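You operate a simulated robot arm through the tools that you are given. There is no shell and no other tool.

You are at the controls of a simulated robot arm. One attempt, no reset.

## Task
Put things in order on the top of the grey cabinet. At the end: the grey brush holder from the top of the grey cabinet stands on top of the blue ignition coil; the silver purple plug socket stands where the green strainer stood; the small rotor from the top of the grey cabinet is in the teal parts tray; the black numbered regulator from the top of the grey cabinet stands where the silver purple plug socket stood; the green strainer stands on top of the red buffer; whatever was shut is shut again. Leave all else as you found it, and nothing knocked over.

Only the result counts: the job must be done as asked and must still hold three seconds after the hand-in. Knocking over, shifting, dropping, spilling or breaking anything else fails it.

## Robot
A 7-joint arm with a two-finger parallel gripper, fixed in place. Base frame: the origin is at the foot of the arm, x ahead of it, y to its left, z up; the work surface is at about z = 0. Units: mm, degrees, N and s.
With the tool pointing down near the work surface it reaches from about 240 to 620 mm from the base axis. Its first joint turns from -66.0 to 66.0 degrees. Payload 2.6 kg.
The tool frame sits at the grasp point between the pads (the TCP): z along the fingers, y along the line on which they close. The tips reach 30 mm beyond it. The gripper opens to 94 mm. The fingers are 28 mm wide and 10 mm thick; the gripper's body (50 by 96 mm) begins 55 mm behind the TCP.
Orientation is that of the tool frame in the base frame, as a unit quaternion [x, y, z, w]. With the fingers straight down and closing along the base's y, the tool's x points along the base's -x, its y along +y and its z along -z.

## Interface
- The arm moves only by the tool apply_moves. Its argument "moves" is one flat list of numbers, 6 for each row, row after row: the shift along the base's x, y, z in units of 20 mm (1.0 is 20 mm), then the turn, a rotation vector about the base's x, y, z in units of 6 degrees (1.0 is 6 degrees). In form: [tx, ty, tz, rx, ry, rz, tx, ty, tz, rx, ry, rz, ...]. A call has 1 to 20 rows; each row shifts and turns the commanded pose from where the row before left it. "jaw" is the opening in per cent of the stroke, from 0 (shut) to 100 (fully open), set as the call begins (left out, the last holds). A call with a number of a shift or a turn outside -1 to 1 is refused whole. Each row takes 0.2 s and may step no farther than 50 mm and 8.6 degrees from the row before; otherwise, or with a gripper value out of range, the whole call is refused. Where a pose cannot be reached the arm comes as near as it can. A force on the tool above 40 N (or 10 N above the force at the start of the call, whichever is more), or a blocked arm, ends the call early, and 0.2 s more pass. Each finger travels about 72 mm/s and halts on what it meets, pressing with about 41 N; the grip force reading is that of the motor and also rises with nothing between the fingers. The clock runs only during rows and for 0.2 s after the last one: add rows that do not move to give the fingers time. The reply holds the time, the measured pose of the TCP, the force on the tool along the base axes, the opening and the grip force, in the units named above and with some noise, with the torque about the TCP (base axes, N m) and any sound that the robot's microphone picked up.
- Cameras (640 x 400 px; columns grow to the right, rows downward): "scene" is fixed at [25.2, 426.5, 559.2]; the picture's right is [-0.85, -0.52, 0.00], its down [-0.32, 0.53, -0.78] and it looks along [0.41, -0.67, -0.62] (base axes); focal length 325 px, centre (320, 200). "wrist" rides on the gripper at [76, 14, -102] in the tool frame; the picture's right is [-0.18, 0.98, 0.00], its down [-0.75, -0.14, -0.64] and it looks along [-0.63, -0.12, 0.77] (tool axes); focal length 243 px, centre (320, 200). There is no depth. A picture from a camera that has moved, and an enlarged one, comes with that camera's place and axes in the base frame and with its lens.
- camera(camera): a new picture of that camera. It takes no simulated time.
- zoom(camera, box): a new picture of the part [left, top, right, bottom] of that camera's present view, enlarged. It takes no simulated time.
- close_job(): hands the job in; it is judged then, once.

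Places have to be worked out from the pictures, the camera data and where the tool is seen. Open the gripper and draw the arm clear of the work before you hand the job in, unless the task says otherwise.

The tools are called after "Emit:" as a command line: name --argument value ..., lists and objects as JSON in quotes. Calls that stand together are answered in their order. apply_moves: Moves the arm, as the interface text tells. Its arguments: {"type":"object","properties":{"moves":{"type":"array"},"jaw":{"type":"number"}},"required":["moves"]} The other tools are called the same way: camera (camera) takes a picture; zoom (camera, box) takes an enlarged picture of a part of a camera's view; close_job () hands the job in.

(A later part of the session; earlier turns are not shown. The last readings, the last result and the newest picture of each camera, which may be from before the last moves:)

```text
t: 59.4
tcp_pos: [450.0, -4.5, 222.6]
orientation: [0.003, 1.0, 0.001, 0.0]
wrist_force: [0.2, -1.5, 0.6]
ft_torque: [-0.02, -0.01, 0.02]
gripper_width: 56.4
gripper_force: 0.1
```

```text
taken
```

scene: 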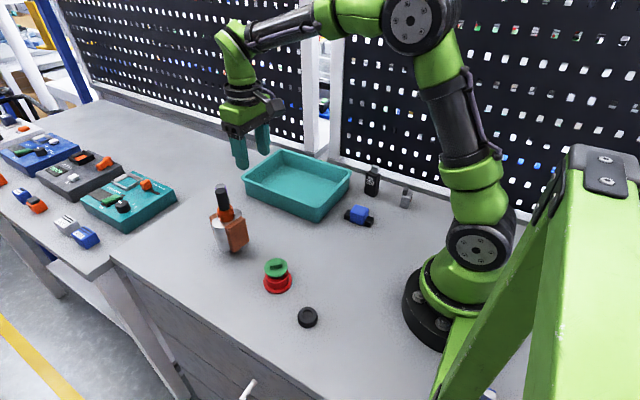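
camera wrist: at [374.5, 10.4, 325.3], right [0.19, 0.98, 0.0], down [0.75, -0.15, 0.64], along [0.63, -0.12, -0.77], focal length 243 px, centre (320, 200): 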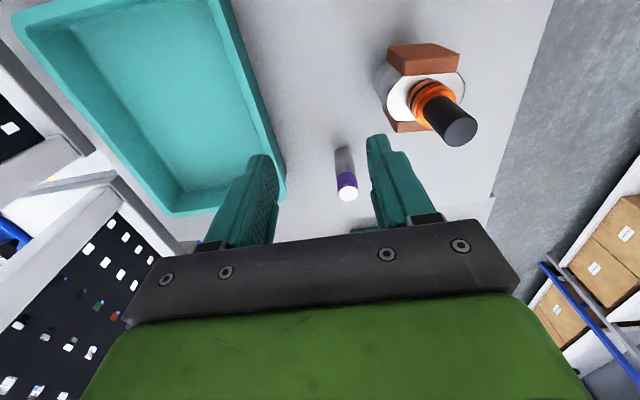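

Emit:
zoom --camera "wrist" --box '[300, 130, 400, 220]'

Emit:
zoom --camera "wrist" --box '[350, 20, 510, 160]'

Emit:
zoom --camera "scene" --box '[195, 130, 305, 260]'

```text
4.44 times, centred on (350, 175) of wrist
camera zoom: at [374.5, 10.4, 325.3], right [0.19, 0.98, 0.0], down [0.75, -0.15, 0.64], along [0.63, -0.12, -0.77], focal length 1078 px, centre (187, 311)
```

zoom: 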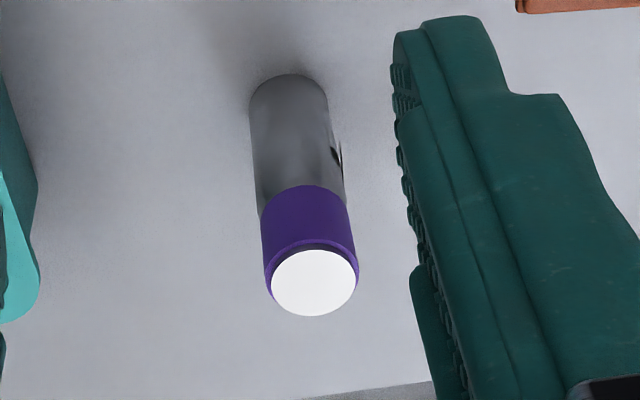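

```text
2.86 times, centred on (430, 90) of wrist
camera zoom: at [374.5, 10.4, 325.3], right [0.19, 0.98, 0.0], down [0.75, -0.15, 0.64], along [0.63, -0.12, -0.77], focal length 693 px, centre (6, 514)
```

zoom: 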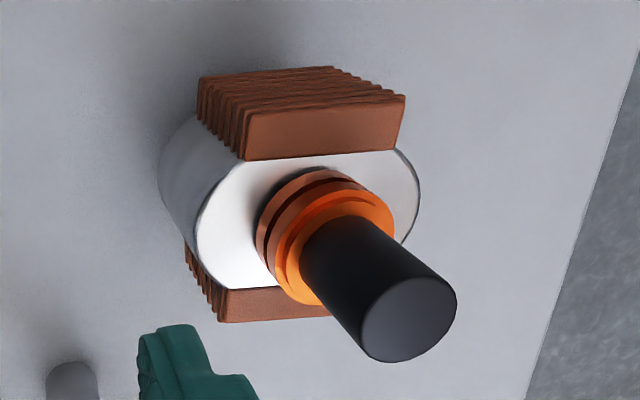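

```text
3.08 times, centred on (250, 195) of scene
camera zoom: at [25.2, 426.5, 559.2], right [-0.85, -0.52, 0.0], down [-0.32, 0.53, -0.78], along [0.41, -0.67, -0.62], focal length 999 px, centre (535, 215)
```

zoom: 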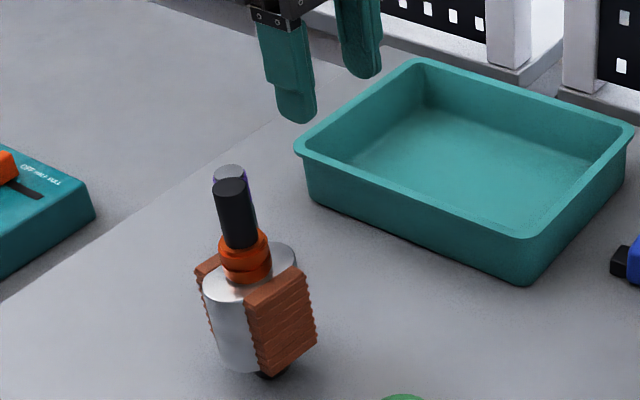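

The plug socket's axis is at (559.2, 9.9), height ≈95 mm, diameter ≈26 mm. I move above it and re-check before descending.

Emit:
apply_moves --moves '[0.908, 0.117, 0, 0, 0, 0, 0.908, 0.117, 0, 0, 0, 0, 0.908, 0.117, -0.3, 0, 0, 0, 0.908, 0.117, -0.7, 0, 0, 0, 0.908, 0.117, -0.8, 0, 0, 0, 0.908, 0.117, -0.8, 0, 0, 0, 0, 0, 0, 0, 0, 0]'

Emit:
camera --camera "wrist"

Emit:
zoom --camera "wrist" --box '[260, 90, 380, 200]'

```text
t: 61.0
tcp_pos: [559.7, 11.3, 169.7]
orientation: [0.002, 1.0, 0.001, -0.001]
wrist_force: [-0.2, 0.1, -0.5]
ft_torque: [0.0, -0.02, 0.01]
gripper_width: 56.4
gripper_force: 0.1
```

```text
taken
camera wrist: at [484.5, 25.6, 271.9], right [0.19, 0.98, 0.0], down [0.75, -0.14, 0.64], along [0.63, -0.12, -0.77], focal length 243 px, centre (320, 200)
```

wrist: 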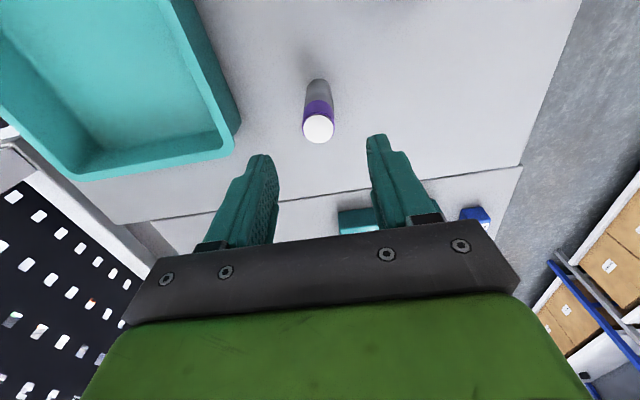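

```text
3.64 times, centred on (320, 145) of wrist
camera zoom: at [484.5, 25.6, 271.9], right [0.19, 0.98, 0.0], down [0.75, -0.14, 0.64], along [0.63, -0.12, -0.77], focal length 882 px, centre (320, 400)
```

zoom: 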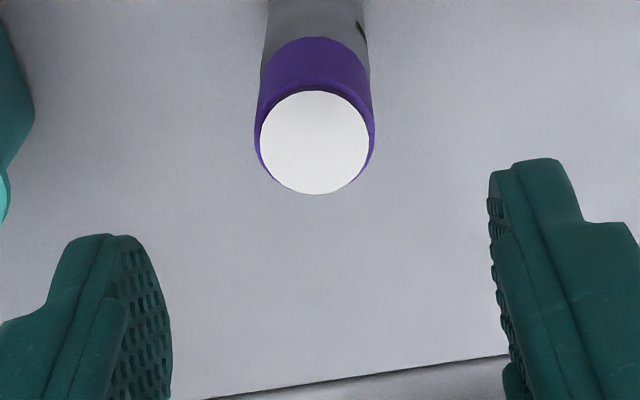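

Top centre re-measured at (559.7, 10.0); I record the socket's place as (559.6, 10.0). I correct ~1 mm and descend around it to TCP z≈60.

Emit:
apply_moves --moves '[-0.04, -0.065, -0.7, 0, 0, 0, 0, 0, -0.7, 0, 0, 0, 0, 0, -0.7, 0, 0, 0, 0, 0, -0.7, 0, 0, 0, 0, 0, -0.7, 0, 0, 0, 0, 0, -0.7, 0, 0, 0, 0, 0, -0.7, 0, 0, 0, 0, 0, -0.5, 0, 0, 0, 0, 0, 0, 0, 0, 0]'

Emit:
camera --camera "wrist"

Emit:
zoom --camera "scene" --box '[190, 110, 310, 220]'

```text
t: 63.0
tcp_pos: [561.1, 9.3, 62.7]
orientation: [0.002, 1.0, 0.0, -0.001]
wrist_force: [-0.5, 0.5, 0.2]
ft_torque: [-0.01, 0.02, -0.01]
gripper_width: 56.7
gripper_force: 0.0
```

```text
taken
camera wrist: at [486.1, 23.2, 165.8], right [0.19, 0.98, 0.0], down [0.75, -0.15, 0.64], along [0.63, -0.12, -0.77], focal length 243 px, centre (320, 200)
```

wrist: 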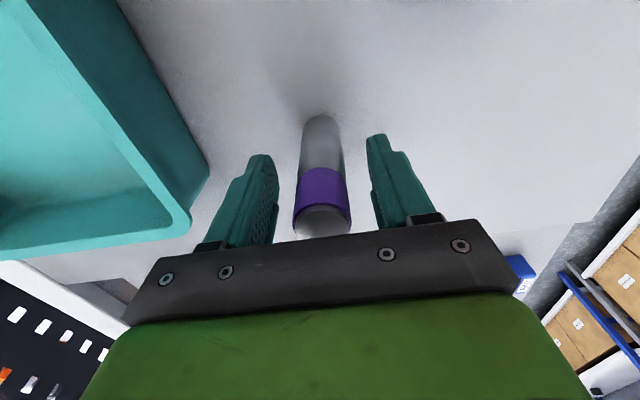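

```text
3.64 times, centred on (250, 165) of scene
camera zoom: at [25.2, 426.5, 559.2], right [-0.85, -0.52, 0.0], down [-0.32, 0.53, -0.78], along [0.41, -0.67, -0.62], focal length 1181 px, centre (574, 327)
```

zoom: 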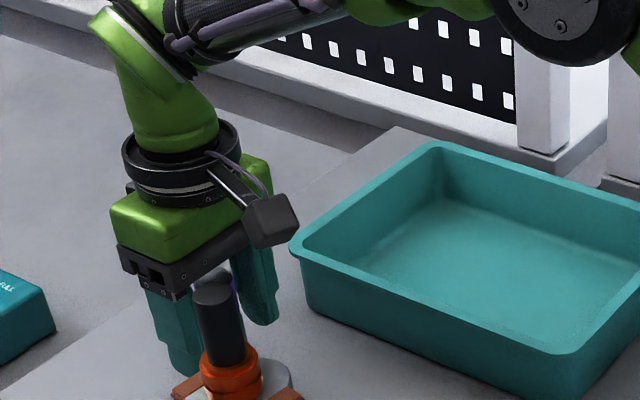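

I correct (−1.8, +0.7) mm and close on the socket.

Emit:
apply_moves --moves '[-0.09, 0.035, 0, 0, 0, 0, 0, 0, 0, 0, 0, 0]' --jaw 40

Emit:
apply_moves --moves '[0, 0, 0, 0, 0, 0, 0, 0, 0, 0, 0, 0]' --jaw 10

Emit:
camera --camera "wrist"

```text
t: 63.6
tcp_pos: [559.9, 9.7, 63.4]
orientation: [0.003, 1.0, 0.0, -0.001]
wrist_force: [0.0, 0.0, -0.6]
ft_torque: [-0.02, 0.01, 0.01]
gripper_width: 37.3
gripper_force: 0.1
```

```text
t: 64.2
tcp_pos: [558.7, 9.0, 64.2]
orientation: [0.003, 1.0, 0.0, 0.0]
wrist_force: [-0.5, -0.2, -0.1]
ft_torque: [0.01, 0.01, 0.02]
gripper_width: 24.2
gripper_force: 41.2
```

```text
taken
camera wrist: at [483.6, 24.3, 166.1], right [0.19, 0.98, 0.0], down [0.75, -0.15, 0.64], along [0.63, -0.12, -0.77], focal length 243 px, centre (320, 200)
```

wrist: 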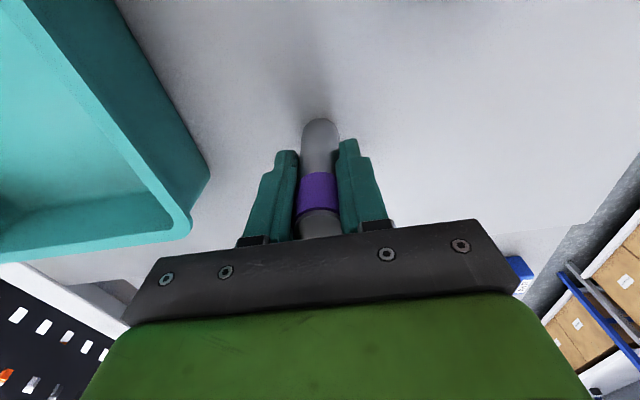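

Gripped at 24.2 mm. I lift slowly 70 mm and check.

Emit:
apply_moves --moves '[0, 0, 0.2, 0, 0, 0, 0, 0, 0.4, 0, 0, 0, 0, 0, 0.6, 0, 0, 0, 0, 0, 0.6, 0, 0, 0, 0, 0, 0.6, 0, 0, 0, 0, 0, 0.6, 0, 0, 0, 0, 0, 0.4, 0, 0, 0, 0, 0, 0.2, 0, 0, 0, 0, 0, 0, 0, 0, 0]'

Emit:
camera --camera "wrist"

Emit:
zoom --camera "scene" --box '[190, 90, 310, 220]'

```text
t: 66.2
tcp_pos: [557.0, 8.6, 135.0]
orientation: [0.003, 1.0, 0.001, 0.0]
wrist_force: [0.1, 0.6, -0.7]
ft_torque: [-0.02, -0.03, 0.01]
gripper_width: 24.4
gripper_force: 40.6
```

```text
taken
camera wrist: at [482.0, 23.8, 237.0], right [0.19, 0.98, 0.0], down [0.75, -0.15, 0.64], along [0.63, -0.12, -0.77], focal length 243 px, centre (320, 200)
```

wrist: 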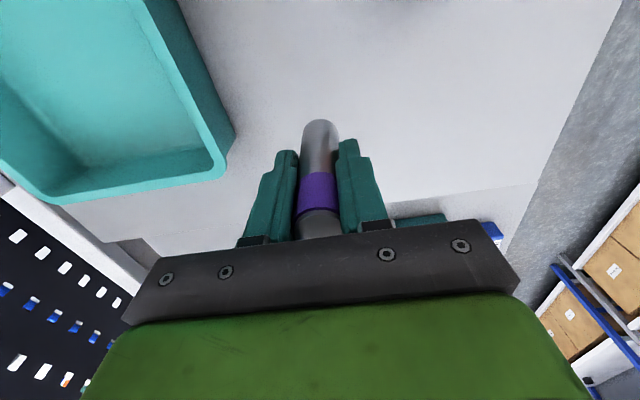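

```text
3.08 times, centred on (250, 155) of scene
camera zoom: at [25.2, 426.5, 559.2], right [-0.85, -0.52, 0.0], down [-0.32, 0.53, -0.78], along [0.41, -0.67, -0.62], focal length 999 px, centre (535, 338)
```

zoom: 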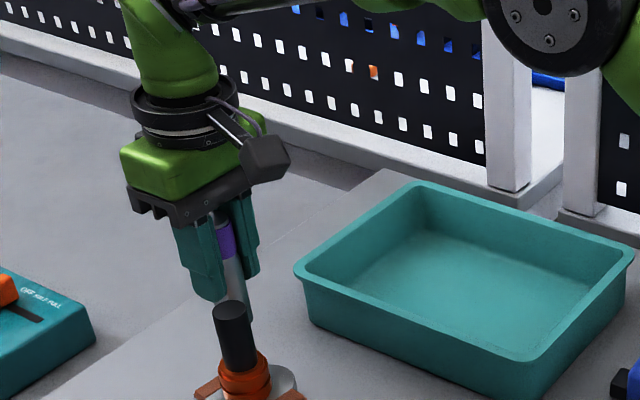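

Socket is firmly held. I move to y≈−30 and then along −x toward the strainer's former place, keeping clear of the rotor and the tray.

Emit:
apply_moves --moves '[-0.1, -0.39, 0, 0, 0, 0, -0.2, -0.39, 0, 0, 0, 0, -0.3, -0.39, 0, 0, 0, 0, -0.5, -0.39, 0, 0, 0, 0, -0.6, -0.39, 0, 0, 0, 0, -0.7, 0, 0, 0, 0, 0, -0.7, 0, 0, 0, 0, 0, -0.7, 0, 0, 0, 0, 0, -0.7, 0, 0, 0, 0, 0, -0.7, 0, 0, 0, 0, 0, -0.7, 0, 0, 0, 0, 0, -0.7, 0, 0, 0, 0, 0, -0.7, 0, 0, 0, 0, 0, -0.7, 0, 0, 0, 0, 0, -0.7, 0, 0, 0, 0, 0, -0.7, 0, 0, 0, 0, 0, -0.7, 0, 0, 0, 0, 0, -0.7, 0, 0, 0, 0, 0, -0.6, 0, 0, 0, 0, 0]'

Emit:
camera --camera "wrist"

Emit:
camera --camera "scene"

```text
t: 70.2
tcp_pos: [328.3, -29.7, 133.1]
orientation: [0.002, 1.0, 0.0, -0.001]
wrist_force: [-0.4, 0.2, -1.5]
ft_torque: [0.0, 0.03, -0.03]
gripper_width: 24.2
gripper_force: 41.2
```

```text
taken
camera wrist: at [253.9, -15.6, 236.2], right [0.19, 0.98, 0.0], down [0.75, -0.15, 0.64], along [0.63, -0.12, -0.77], focal length 243 px, centre (320, 200)
```

wrist: 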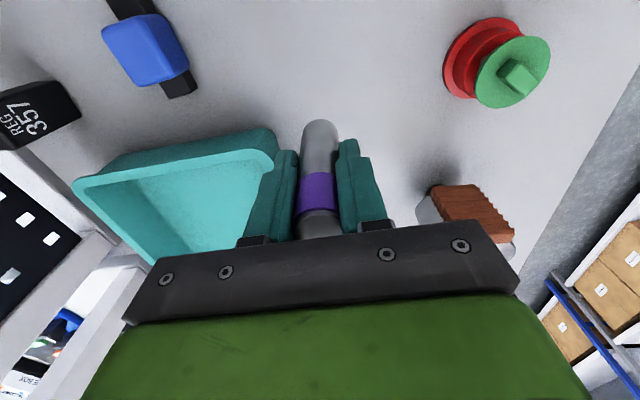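

```text
taken
```

scene: 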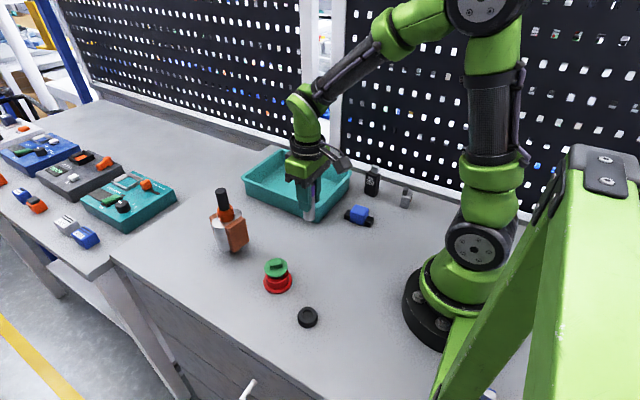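

I shift the remaining ~11 mm in x and lower the socket to just above the table.

Emit:
apply_moves --moves '[-0.3, 0, 0, 0, 0, 0, -0.24, 0, 0, 0, 0, 0, 0, 0, -0.3, 0, 0, 0, 0, 0, -0.6, 0, 0, 0, 0, 0, -0.7, 0, 0, 0, 0, 0, -0.7, 0, 0, 0, 0, 0, -0.6, 0, 0, 0, 0, 0, -0.3, 0, 0, 0, 0, 0, 0, 0, 0, 0]'

Emit:
camera --camera "wrist"

Emit:
zoom --camera "scene" --box '[280, 170, 360, 260]'

```text
t: 72.2
tcp_pos: [319.9, -30.0, 69.1]
orientation: [0.002, 1.0, 0.0, 0.0]
wrist_force: [0.4, 0.1, -0.7]
ft_torque: [-0.01, 0.04, -0.02]
gripper_width: 24.0
gripper_force: 40.8
```

```text
taken
camera wrist: at [244.6, -16.2, 171.5], right [0.19, 0.98, 0.0], down [0.75, -0.15, 0.64], along [0.63, -0.12, -0.77], focal length 243 px, centre (320, 200)
```

wrist: 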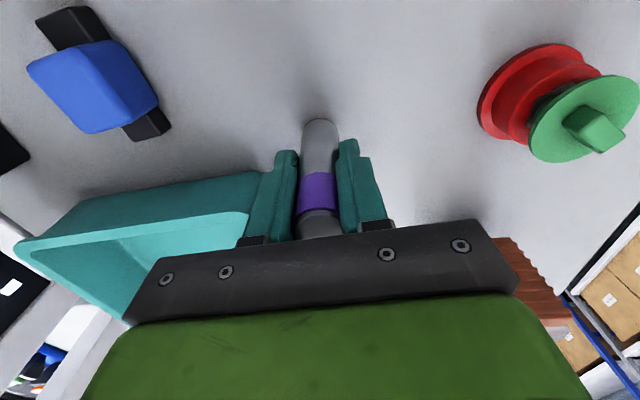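

```text
4.44 times, centred on (320, 215) of scene
camera zoom: at [25.2, 426.5, 559.2], right [-0.85, -0.52, 0.0], down [-0.32, 0.53, -0.78], along [0.41, -0.67, -0.62], focal length 1443 px, centre (320, 133)
```

zoom: 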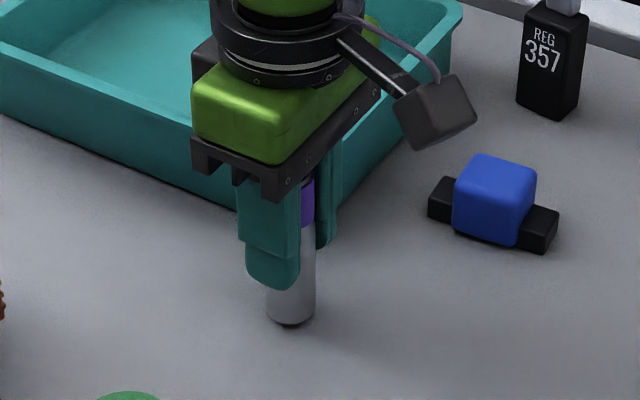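

Socket axis is about (320.9, −30.8) now; target is (318.7, −29.8). I correct and creep down to contact.

Emit:
apply_moves --moves '[-0.1, 0.04, 0, 0, 0, 0, 0, 0, -0.1, 0, 0, 0, 0, 0, 0, 0, 0, 0]'

Emit:
apply_moves --moves '[0, 0, -0.06, 0, 0, 0, 0, 0, 0, 0, 0, 0]'

Emit:
apply_moves --moves '[0, 0, -0.05, 0, 0, 0, 0, 0, 0, 0, 0, 0]'

Emit:
zoom --camera "wrist" --box '[260, 90, 380, 210]'

```text
t: 73.0
tcp_pos: [317.6, -30.0, 67.5]
orientation: [0.003, 1.0, 0.0, 0.0]
wrist_force: [0.5, -0.1, 0.0]
ft_torque: [0.0, -0.02, 0.01]
gripper_width: 24.3
gripper_force: 41.1
```

```text
t: 73.6
tcp_pos: [317.4, -31.2, 66.3]
orientation: [0.003, 1.0, 0.0, 0.001]
wrist_force: [0.2, -0.3, -1.7]
ft_torque: [0.0, 0.01, -0.02]
gripper_width: 24.3
gripper_force: 41.1
```

```text
t: 74.2
tcp_pos: [316.7, -29.3, 64.0]
orientation: [0.003, 1.0, 0.0, 0.001]
wrist_force: [0.2, 0.4, -1.2]
ft_torque: [0.0, -0.01, 0.01]
gripper_width: 24.0
gripper_force: 40.9
```

```text
3.33 times, centred on (320, 150) of wrist
camera zoom: at [242.0, -15.5, 168.2], right [0.19, 0.98, 0.0], down [0.75, -0.15, 0.64], along [0.63, -0.12, -0.77], focal length 809 px, centre (320, 367)
```

zoom: 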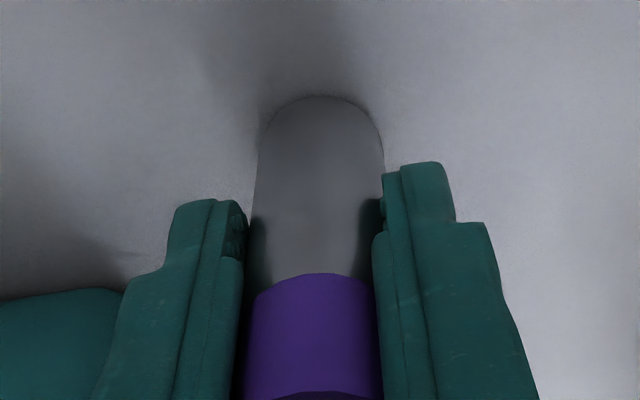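

Still no contact at z≈65. I add 1 mm in x and continue creeping.

Emit:
apply_moves --moves '[0.05, 0, -0.04, 0, 0, 0, 0, 0, 0, 0, 0, 0]'

Emit:
apply_moves --moves '[0, 0, -0.04, 0, 0, 0, 0, 0, 0, 0, 0, 0]'

Emit:
apply_moves --moves '[0, 0, -0.04, 0, 0, 0, 0, 0, 0, 0, 0, 0]'

```text
t: 74.8
tcp_pos: [318.8, -28.3, 65.4]
orientation: [0.002, 1.0, 0.0, 0.001]
wrist_force: [0.2, 0.3, -1.2]
ft_torque: [-0.01, 0.03, 0.0]
gripper_width: 23.8
gripper_force: 41.0
```

```text
t: 75.4
tcp_pos: [318.6, -29.9, 64.1]
orientation: [0.003, 1.0, 0.0, 0.001]
wrist_force: [-0.2, 0.4, -1.0]
ft_torque: [0.02, 0.01, 0.01]
gripper_width: 24.0
gripper_force: 41.2
```

```text
t: 76.0
tcp_pos: [318.7, -30.5, 62.6]
orientation: [0.002, 1.0, 0.0, -0.001]
wrist_force: [1.3, 0.8, -0.7]
ft_torque: [0.0, 0.0, -0.04]
gripper_width: 24.3
gripper_force: 40.9
```

Contact should be imminent; I keep creeping.

Emit:
apply_moves --moves '[0, 0, -0.04, 0, 0, 0, 0, 0, 0, 0, 0, 0]'

Emit:
apply_moves --moves '[0, 0, -0.04, 0, 0, 0, 0, 0, 0, 0, 0, 0]'

Emit:
zoom --camera "scene" --box '[290, 190, 350, 250]'

Emit:
zoom --camera "wrist" --box '[260, 90, 380, 210]'

```text
t: 76.6
tcp_pos: [320.2, -29.5, 63.3]
orientation: [0.002, 1.0, 0.0, 0.0]
wrist_force: [-1.3, -0.9, 6.0]
ft_torque: [-0.03, 0.11, -0.03]
gripper_width: 24.2
gripper_force: 40.9
```

```text
t: 77.4
tcp_pos: [320.2, -31.4, 62.6]
orientation: [0.003, 1.0, 0.001, 0.0]
wrist_force: [-1.0, 0.5, 4.2]
ft_torque: [-0.04, 0.0, 0.0]
gripper_width: 24.1
gripper_force: 41.4
stopped in row 2: the force on the tool passed its limit at 42 N (the readings are from after the stop); the commanded pose is now the measured one
```

```text
6.67 times, centred on (320, 220) of scene
camera zoom: at [25.2, 426.5, 559.2], right [-0.85, -0.52, 0.0], down [-0.32, 0.53, -0.78], along [0.41, -0.67, -0.62], focal length 2164 px, centre (320, 67)
```

zoom: 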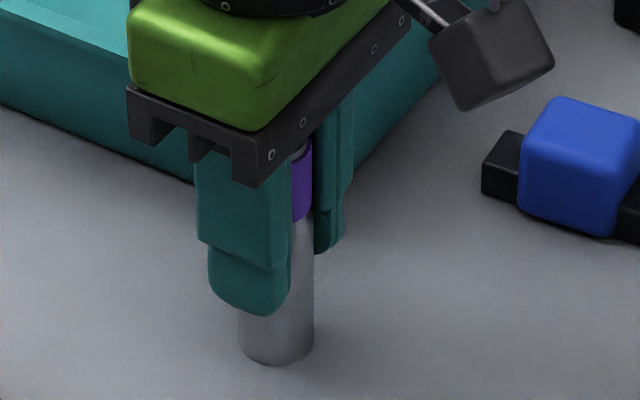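

```text
3.33 times, centred on (320, 150) of wrist
camera zoom: at [244.0, -15.2, 165.7], right [0.19, 0.98, 0.0], down [0.75, -0.15, 0.64], along [0.63, -0.12, -0.77], focal length 809 px, centre (320, 367)
```

zoom: 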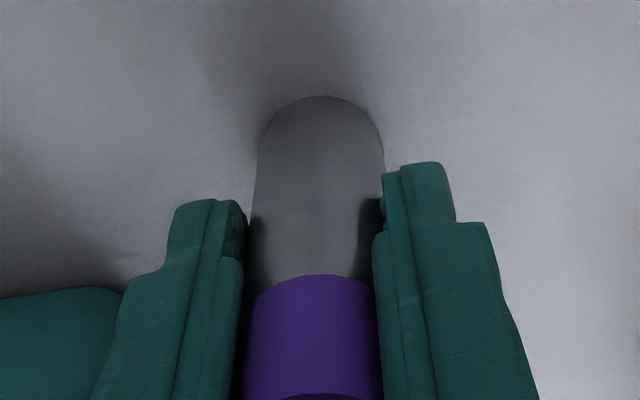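

The socket stands on the table at about (320, −30). I release it.

Emit:
apply_moves --moves '[0, 0, 0, 0, 0, 0, 0, 0, 0, 0, 0, 0, 0, 0, 0, 0, 0, 0]' --jaw 55

Emit:
zoom --camera "wrist" --box '[220, 70, 420, 240]'

```text
t: 78.2
tcp_pos: [319.1, -29.4, 63.1]
orientation: [0.004, 1.0, 0.0, 0.0]
wrist_force: [0.0, -0.6, 0.0]
ft_torque: [-0.04, 0.01, 0.01]
gripper_width: 51.7
gripper_force: 0.0
```

```text
2.35 times, centred on (320, 155) of wrist
camera zoom: at [244.0, -15.2, 165.6], right [0.19, 0.98, 0.0], down [0.75, -0.15, 0.64], along [0.63, -0.12, -0.77], focal length 571 px, centre (320, 306)
```

zoom: 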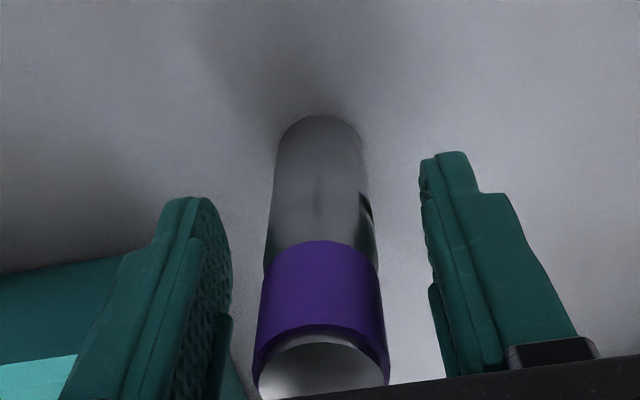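

The socket is standing free. I rise clear of it and then head to the regulator/brush-holder corner for a view.

Emit:
apply_moves --moves '[0, 0, 0.4, 0, 0, 0, 0, 0, 0.8, 0, 0, 0, 0, 0, 1, 0, 0, 0, 0, 0, 1, 0, 0, 0, 0, 0, 1, 0, 0, 0, 0, 0, 1, 0, 0, 0, 0, 0, 0.5, 0, 0, 0, 0, 0, 0, 0, 0, 0]'

Emit:
apply_moves --moves '[-0.31, -0.9, 0, 0, 0, 0, -0.31, -0.9, 0, 0, 0, 0, -0.31, -0.9, 0, 0, 0, 0, -0.31, -0.9, 0, 0, 0, 0, -0.31, -0.9, 0, 0, 0, 0, -0.31, -0.9, 0, 0, 0, 0, -0.31, -0.9, 0, 0, 0, 0, -0.31, -0.9, 0, 0, 0, 0, -0.31, -0.9, 0, 0, 0, 0, -0.31, -0.9, 0, 0, 0, 0, -0.31, -0.9, 0, 0, 0, 0, -0.31, -0.9, 0, 0, 0, 0, 0, 0, 0, 0, 0, 0]'

Emit:
camera --camera "wrist"

Emit:
camera --camera "scene"

```text
t: 80.0
tcp_pos: [320.3, -29.2, 177.4]
orientation: [0.004, 1.0, 0.0, 0.0]
wrist_force: [0.0, 0.0, 0.3]
ft_torque: [0.03, 0.0, 0.01]
gripper_width: 51.7
gripper_force: 0.0
```

```text
t: 82.8
tcp_pos: [245.1, -245.8, 178.7]
orientation: [0.003, 1.0, 0.0, 0.001]
wrist_force: [-0.8, 0.0, -0.1]
ft_torque: [0.0, -0.05, -0.01]
gripper_width: 51.8
gripper_force: 0.0
```

```text
taken
camera wrist: at [169.8, -231.0, 280.3], right [0.19, 0.98, 0.0], down [0.75, -0.15, 0.64], along [0.63, -0.12, -0.77], focal length 243 px, centre (320, 200)
```

wrist: 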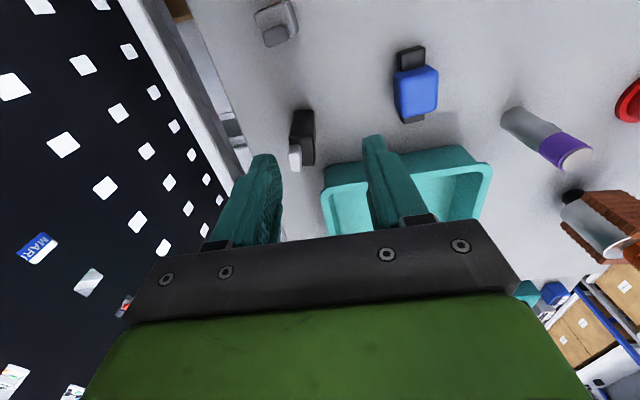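

```text
taken
```

scene: 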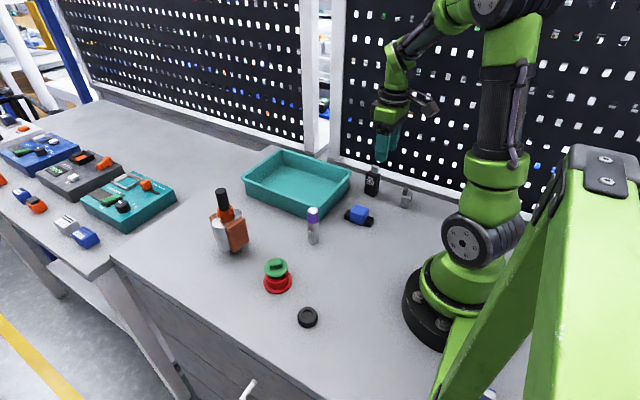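

Emit:
zoom --camera "wrist" --box '[250, 80, 350, 190]'

Emit:
zoom --camera "wrist" --box '[240, 0, 320, 60]'

Emit:
zoom --camera "wrist" --box '[370, 30, 470, 130]'

Emit:
zoom --camera "scene" --box '[340, 150, 430, 230]'

```text
3.64 times, centred on (300, 135) of wrist
camera zoom: at [169.8, -231.0, 280.3], right [0.19, 0.98, 0.0], down [0.75, -0.15, 0.64], along [0.63, -0.12, -0.77], focal length 882 px, centre (393, 436)
```

zoom: 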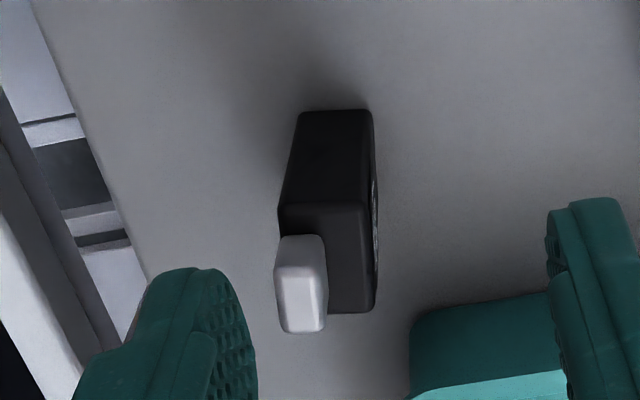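

```text
6.67 times, centred on (280, 30) of wrist
camera zoom: at [169.8, -231.0, 280.3], right [0.19, 0.98, 0.0], down [0.75, -0.15, 0.64], along [0.63, -0.12, -0.77], focal length 1618 px, centre (587, 1333)
```

zoom: 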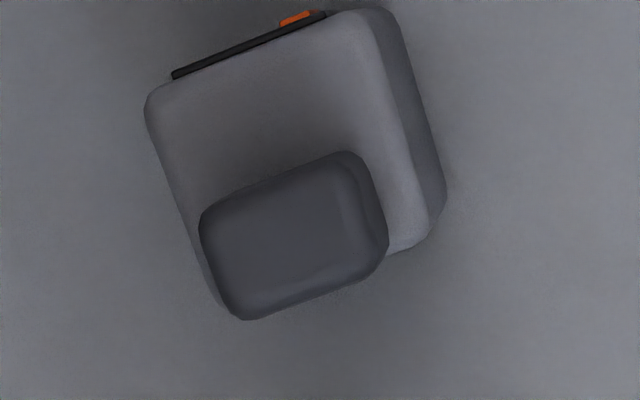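

```text
4.00 times, centred on (420, 80) of wrist
camera zoom: at [169.8, -231.0, 280.3], right [0.19, 0.98, 0.0], down [0.75, -0.15, 0.64], along [0.63, -0.12, -0.77], focal length 970 px, centre (-80, 680)
```

zoom: 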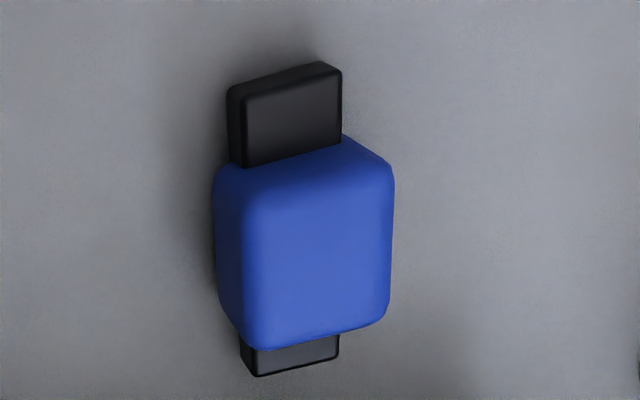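

```text
5.00 times, centred on (385, 190) of scene
camera zoom: at [25.2, 426.5, 559.2], right [-0.85, -0.52, 0.0], down [-0.32, 0.53, -0.78], along [0.41, -0.67, -0.62], focal length 1623 px, centre (-5, 250)
```

zoom: 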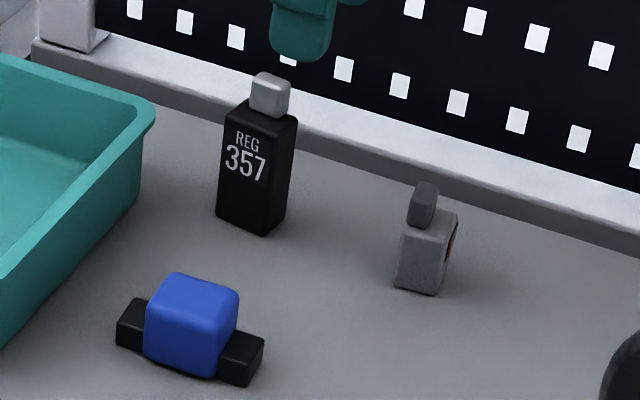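

Regulator: footprint ≈20.6 × 32 mm, centre ≈(280.4, −269.8), yaw ≈−9°, body height ≈67 mm with cap to ≈82 mm. I move above it with matching yaw and check again.

Emit:
apply_moves --moves '[0.43, -0.3, -0.35, 0, 0, -0.36, 0.43, -0.3, -0.35, 0, 0, -0.36, 0.43, -0.3, -0.35, 0, 0, -0.36, 0.43, -0.3, -0.35, 0, 0, -0.36, 0, 0, 0, 0, 0, 0]' --jaw 60

Emit:
camera --camera "wrist"

Emit:
zoom --camera "wrist" --box '[240, 60, 400, 200]'

Emit:
zoom --camera "scene" --box '[330, 110, 430, 210]'

```text
t: 84.0
tcp_pos: [279.9, -270.2, 149.3]
orientation: [0.079, 0.997, 0.0, 0.001]
wrist_force: [-0.2, 0.5, 0.0]
ft_torque: [0.02, -0.01, -0.01]
gripper_width: 56.4
gripper_force: 0.0
```

```text
taken
camera wrist: at [207.6, -244.6, 250.9], right [0.34, 0.94, 0.0], down [0.72, -0.26, 0.64], along [0.61, -0.22, -0.77], focal length 243 px, centre (320, 200)
```

wrist: 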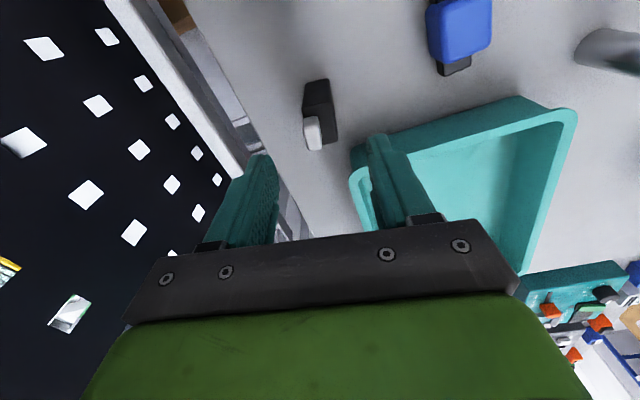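

```text
2.86 times, centred on (320, 130) of wrist
camera zoom: at [207.6, -244.6, 250.9], right [0.34, 0.94, 0.0], down [0.72, -0.26, 0.64], along [0.61, -0.22, -0.77], focal length 693 px, centre (320, 400)
```

zoom: 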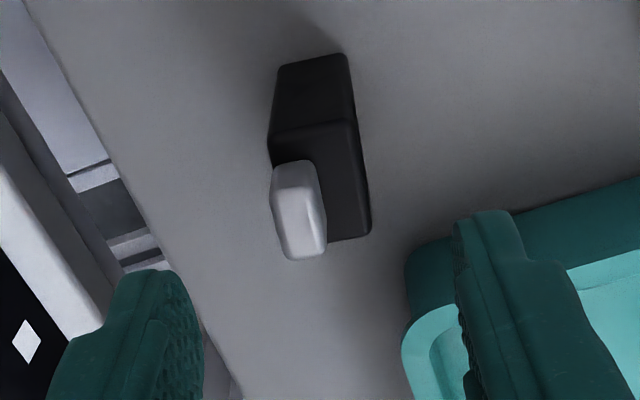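

```text
4.00 times, centred on (380, 160) of scene
camera zoom: at [25.2, 426.5, 559.2], right [-0.85, -0.52, 0.0], down [-0.32, 0.53, -0.78], along [0.41, -0.67, -0.62], focal length 1299 px, centre (80, 360)
```

zoom: 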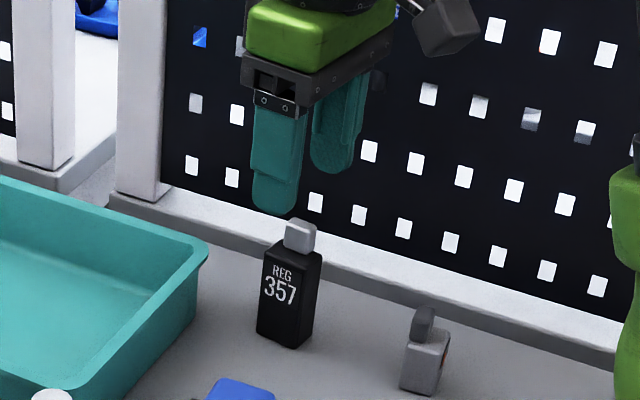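

Aligned within half a mm. I descend to TCP z≈47 (tips at 17, palm above the cap).

Emit:
apply_moves --moves '[0, 0, -0.5, 0, 0, 0, 0, 0, -0.7, 0, 0, 0, 0, 0, -0.7, 0, 0, 0, 0, 0, -0.7, 0, 0, 0, 0, 0, -0.7, 0, 0, 0, 0, 0, -0.7, 0, 0, 0, 0, 0, -0.6, 0, 0, 0, 0, 0, -0.5, 0, 0, 0, 0, 0, 0, 0, 0, 0]'

Emit:
camera --camera "wrist"

Emit:
zoom --camera "scene" --box '[330, 130, 430, 230]'

```text
t: 86.0
tcp_pos: [278.9, -270.1, 46.6]
orientation: [0.079, 0.997, -0.001, 0.001]
wrist_force: [-0.2, -1.0, -0.6]
ft_torque: [0.01, -0.02, 0.02]
gripper_width: 56.3
gripper_force: 0.2
```

```text
taken
camera wrist: at [207.3, -244.1, 149.0], right [0.34, 0.94, 0.0], down [0.72, -0.26, 0.64], along [0.61, -0.22, -0.77], focal length 243 px, centre (320, 200)
```

wrist: 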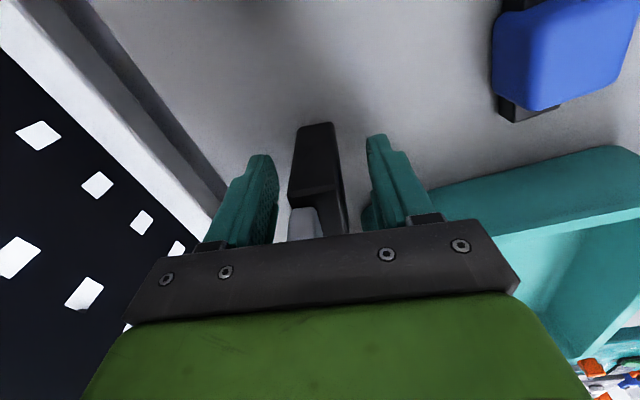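

```text
4.00 times, centred on (380, 180) of scene
camera zoom: at [25.2, 426.5, 559.2], right [-0.85, -0.52, 0.0], down [-0.32, 0.53, -0.78], along [0.41, -0.67, -0.62], focal length 1299 px, centre (80, 280)
```

zoom: 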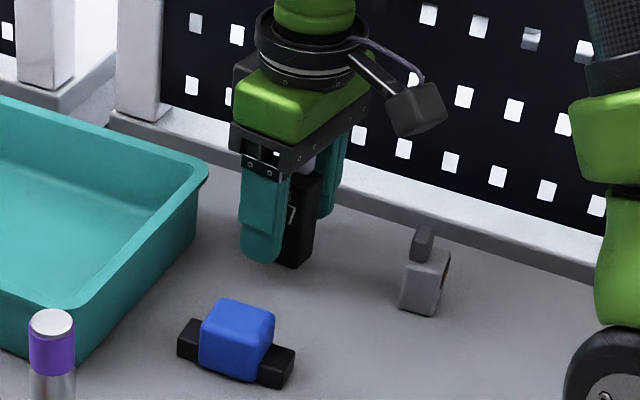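

In place with the regulator between the fingers. I close the grip.

Emit:
apply_moves --moves '[0.05, 0, 0, 0, 0, 0, 0, 0, 0, 0, 0, 0]' --jaw 35

Emit:
apply_moves --moves '[0, 0, 0, 0, 0, 0, 0, 0, 0, 0, 0, 0]' --jaw 5

Emit:
apply_moves --moves '[0, 0, 0.2, 0, 0, 0, 0, 0, 0.4, 0, 0, 0, 0, 0, 0.6, 0, 0, 0, 0, 0, 0.6, 0, 0, 0, 0, 0, 0.6, 0, 0, 0, 0, 0, 0.6, 0, 0, 0, 0, 0, 0.5, 0, 0, 0, 0, 0, 0.3, 0, 0, 0, 0, 0, 0, 0, 0, 0]'

Emit:
camera --camera "wrist"

Emit:
zoom --camera "scene" --box '[330, 110, 430, 210]'

```text
t: 86.6
tcp_pos: [280.9, -271.6, 44.9]
orientation: [0.078, 0.997, 0.0, 0.0]
wrist_force: [0.5, 0.0, -1.0]
ft_torque: [0.01, -0.04, 0.0]
gripper_width: 32.9
gripper_force: 0.2
```

```text
t: 87.2
tcp_pos: [281.4, -271.2, 46.5]
orientation: [0.078, 0.997, 0.0, 0.0]
wrist_force: [0.9, -0.4, -0.8]
ft_torque: [0.05, -0.03, 0.0]
gripper_width: 27.8
gripper_force: 40.9
```

```text
t: 89.2
tcp_pos: [281.0, -270.5, 121.9]
orientation: [0.078, 0.997, -0.001, 0.001]
wrist_force: [0.0, 0.2, -1.3]
ft_torque: [0.01, 0.0, 0.01]
gripper_width: 27.7
gripper_force: 41.1
```

```text
taken
camera wrist: at [208.3, -243.9, 225.0], right [0.34, 0.94, 0.0], down [0.72, -0.26, 0.64], along [0.61, -0.22, -0.77], focal length 243 px, centre (320, 200)
```

wrist: 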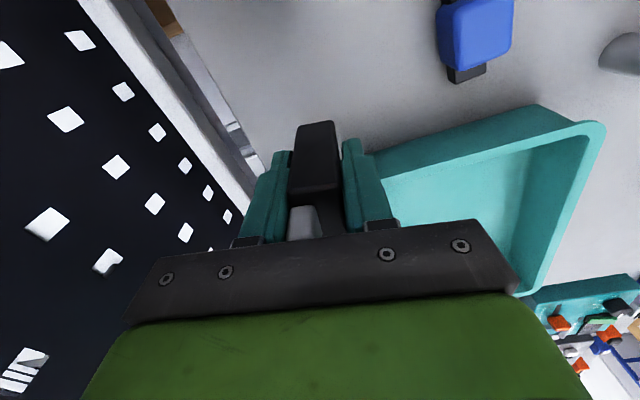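

```text
4.00 times, centred on (380, 160) of scene
camera zoom: at [25.2, 426.5, 559.2], right [-0.85, -0.52, 0.0], down [-0.32, 0.53, -0.78], along [0.41, -0.67, -0.62], focal length 1299 px, centre (80, 360)
```

zoom: 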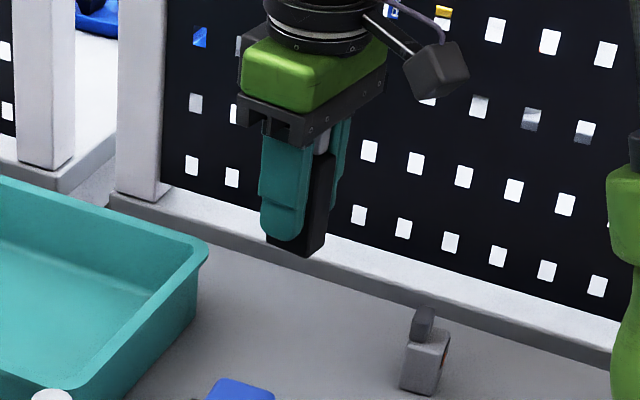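

It lifted, but the grip width reads 27.7 mm, wider than my estimate; I zoom in to check how it sits in the fingers.

Emit:
zoom --camera "wrist" --box '[240, 100, 400, 250]'

Emit:
zoom --camera "scene" --box '[380, 135, 430, 185]'

Emit:
zoom --camera "scene" --box '[380, 120, 420, 180]'

```text
2.67 times, centred on (320, 175) of wrist
camera zoom: at [208.3, -243.9, 225.0], right [0.34, 0.94, 0.0], down [0.72, -0.26, 0.64], along [0.61, -0.22, -0.77], focal length 647 px, centre (320, 267)
```

zoom: 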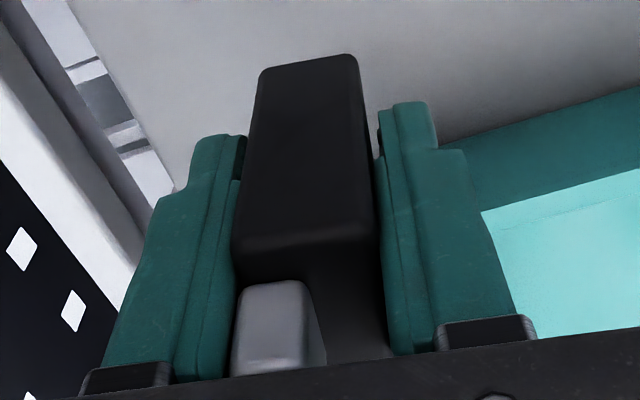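

```text
8.00 times, centred on (405, 160) of scene
camera zoom: at [25.2, 426.5, 559.2], right [-0.85, -0.52, 0.0], down [-0.32, 0.53, -0.78], along [0.41, -0.67, -0.62], focal length 2597 px, centre (-360, 520)
```

zoom: 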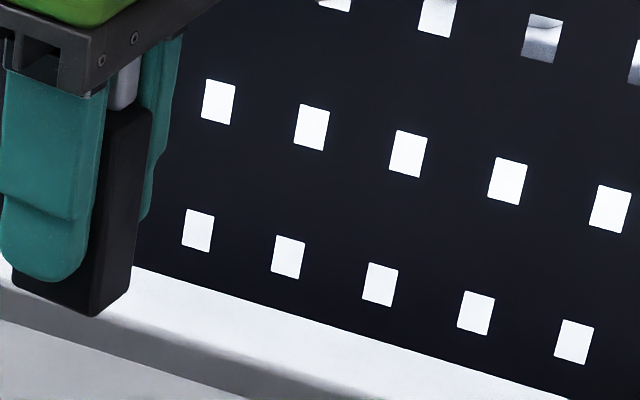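

```text
6.67 times, centred on (400, 150) of scene
camera zoom: at [25.2, 426.5, 559.2], right [-0.85, -0.52, 0.0], down [-0.32, 0.53, -0.78], along [0.41, -0.67, -0.62], focal length 2164 px, centre (-213, 533)
```

zoom: 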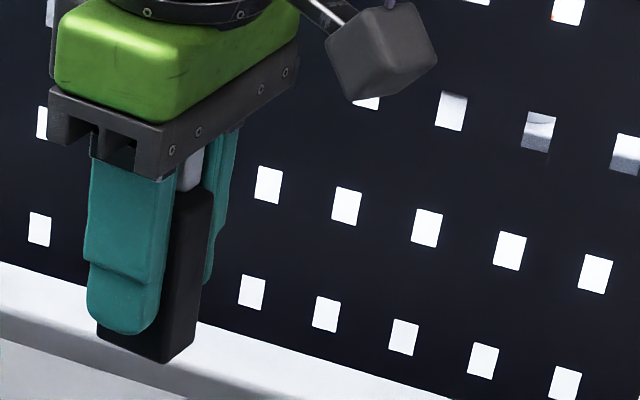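

The regulator's edges run parallel to the closing line, so it is squarely held and centred. I carry it over the tray toward the socket's former place at (559.6, 10.0).

Emit:
apply_moves --moves '[0.2, 0.2, 0.3, 0, 0, 0, 0.4, 0.4, 0.4, 0, 0, 0, 0.6, 0.6, 0.4, 0, 0, 0, 0.6, 0.6, 0.3, 0, 0, 0, 0.6, 0.6, 0, 0, 0, 0, 0.6, 0.6, 0, 0, 0, 0, 0.6, 0.6, 0, 0, 0, 0, 0.6, 0.6, 0, 0, 0, 0, 0.6, 0.6, 0, 0, 0, 0, 0.6, 0.6, 0, 0, 0, 0, 0.6, 0.6, 0, 0, 0, 0, 0.6, 0.6, 0, 0, 0, 0, 0.6, 0.6, 0, 0, 0, 0, 0.6, 0.6, 0, 0, 0, 0, 0.6, 0.6, 0, 0, 0, 0, 0.6, 0.6, 0, 0, 0, 0, 0.6, 0.6, 0, 0, 0, 0, 0.6, 0.6, 0, 0, 0, 0, 0.6, 0.6, 0, 0, 0, 0, 0.6, 0.6, 0, 0, 0, 0]'

Emit:
apply_moves --moves '[0.6, 0.6, 0, 0, 0, 0, 0.6, 0.6, 0, 0, 0, 0, 0.5, 0.5, 0, 0, 0, 0, 0.4, 0.4, 0, 0, 0, 0, 0.25, 0.25, 0, 0, 0, 0, 0.15, 0.15, 0, 0, 0, 0, 0, 0, 0, 0, 0, 0]'

Emit:
camera --camera "wrist"

Emit:
camera --camera "scene"

```text
t: 93.4
tcp_pos: [508.5, -41.4, 152.4]
orientation: [0.079, 0.997, 0.001, 0.0]
wrist_force: [0.5, 0.2, -1.1]
ft_torque: [0.03, 0.02, 0.02]
gripper_width: 28.0
gripper_force: 40.7
```

```text
t: 95.0
tcp_pos: [559.0, 6.7, 150.3]
orientation: [0.079, 0.997, 0.0, 0.0]
wrist_force: [0.0, -0.4, -1.6]
ft_torque: [0.01, -0.02, 0.0]
gripper_width: 27.7
gripper_force: 41.2
```

```text
taken
camera wrist: at [486.5, 33.2, 253.5], right [0.34, 0.94, 0.0], down [0.72, -0.26, 0.64], along [0.6, -0.22, -0.77], focal length 243 px, centre (320, 200)
```

wrist: 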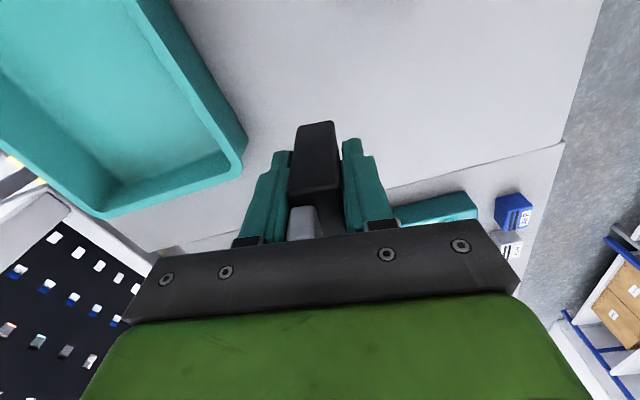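

```text
taken
```

scene: 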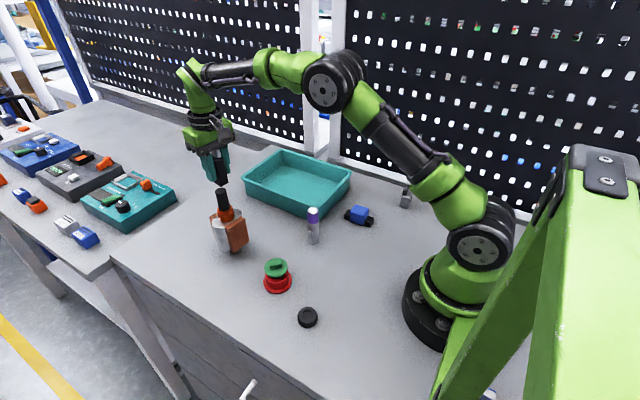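

I correct +2.9 mm in y and lower the regulator to a few mm above the surface.

Emit:
apply_moves --moves '[0.02, 0.145, -0.2, 0, 0, 0, 0, 0, -0.5, 0, 0, 0, 0, 0, -0.7, 0, 0, 0, 0, 0, -0.7, 0, 0, 0, 0, 0, -0.7, 0, 0, 0, 0, 0, -0.7, 0, 0, 0, 0, 0, -0.7, 0, 0, 0, 0, 0, -0.5, 0, 0, 0, 0, 0, -0.2, 0, 0, 0, 0, 0, 0, 0, 0, 0]'

Emit:
zoom --camera "wrist" --box '[240, 90, 400, 240]'

```text
t: 97.2
tcp_pos: [558.3, 12.5, 54.6]
orientation: [0.08, 0.997, 0.0, 0.0]
wrist_force: [-0.3, 1.0, -1.5]
ft_torque: [0.01, 0.01, 0.0]
gripper_width: 27.8
gripper_force: 40.6
```

```text
2.67 times, centred on (320, 165) of wrist
camera zoom: at [486.2, 38.1, 156.4], right [0.34, 0.94, 0.0], down [0.72, -0.26, 0.64], along [0.6, -0.22, -0.77], focal length 647 px, centre (320, 293)
```

zoom: 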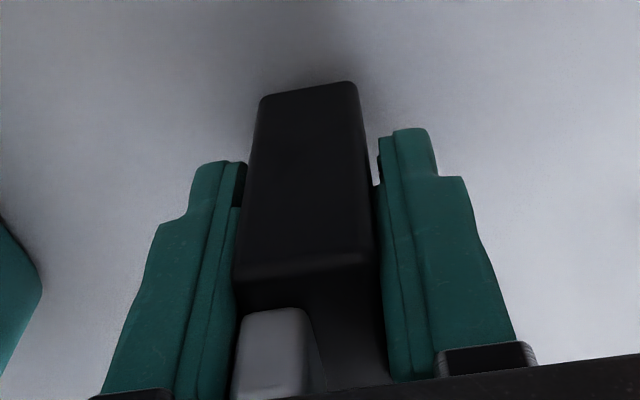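

y overshot by 2.3 mm; I correct and creep down to contact.

Emit:
apply_moves --moves '[0.03, -0.115, 0, 0, 0, 0, 0, 0, -0.15, 0, 0, 0, 0, 0, -0.1, 0, 0, 0, 0, 0, 0, 0, 0, 0]'

Emit:
apply_moves --moves '[0, 0, -0.05, 0, 0, 0, 0, 0, 0, 0, 0, 0]'

Emit:
zoom --camera "wrist" --box '[240, 90, 400, 240]'

```text
t: 98.2
tcp_pos: [559.6, 9.7, 48.7]
orientation: [0.079, 0.997, -0.001, 0.0]
wrist_force: [-0.4, -0.5, -0.9]
ft_torque: [-0.01, -0.03, -0.02]
gripper_width: 27.6
gripper_force: 40.8
```

```text
t: 98.8
tcp_pos: [559.6, 8.9, 46.8]
orientation: [0.08, 0.997, 0.0, 0.0]
wrist_force: [-1.2, 0.6, -1.6]
ft_torque: [0.0, 0.01, -0.01]
gripper_width: 27.9
gripper_force: 40.6
```

```text
2.67 times, centred on (320, 165) of wrist
camera zoom: at [487.0, 34.6, 149.3], right [0.34, 0.94, 0.0], down [0.72, -0.26, 0.64], along [0.61, -0.22, -0.77], focal length 647 px, centre (320, 293)
```

zoom: 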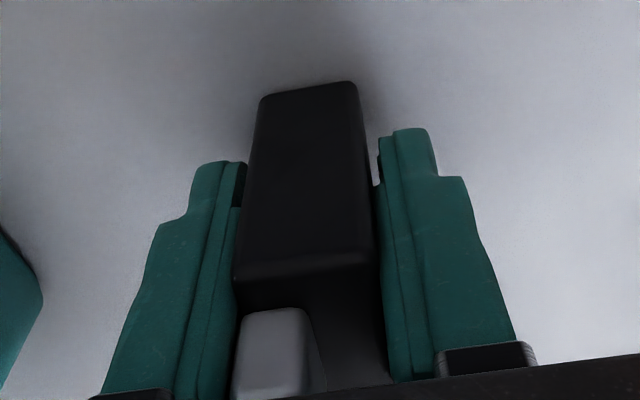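

Nearly down. I add 1 mm in y and continue in sub-millimetre steps.

Emit:
apply_moves --moves '[0, 0.05, -0.03, 0, 0, 0, 0, 0, 0, 0, 0, 0]'

Emit:
apply_moves --moves '[0, 0, -0.04, 0, 0, 0, 0, 0, 0, 0, 0, 0]'

Emit:
apply_moves --moves '[0, 0, -0.04, 0, 0, 0, 0, 0, 0, 0, 0, 0]'

```text
t: 99.4
tcp_pos: [558.8, 9.6, 45.7]
orientation: [0.079, 0.997, -0.001, 0.001]
wrist_force: [0.5, -0.2, 0.5]
ft_torque: [-0.03, -0.03, -0.01]
gripper_width: 27.7
gripper_force: 40.9
```

```text
t: 100.0
tcp_pos: [559.2, 10.3, 45.9]
orientation: [0.079, 0.997, 0.0, 0.001]
wrist_force: [-1.6, -1.5, 7.4]
ft_torque: [-0.07, 0.07, 0.03]
gripper_width: 27.7
gripper_force: 41.3
```

```text
t: 100.6
tcp_pos: [559.9, 10.4, 45.4]
orientation: [0.078, 0.997, 0.0, 0.001]
wrist_force: [-4.4, -3.9, 16.2]
ft_torque: [-0.09, 0.31, 0.04]
gripper_width: 27.7
gripper_force: 40.4
```

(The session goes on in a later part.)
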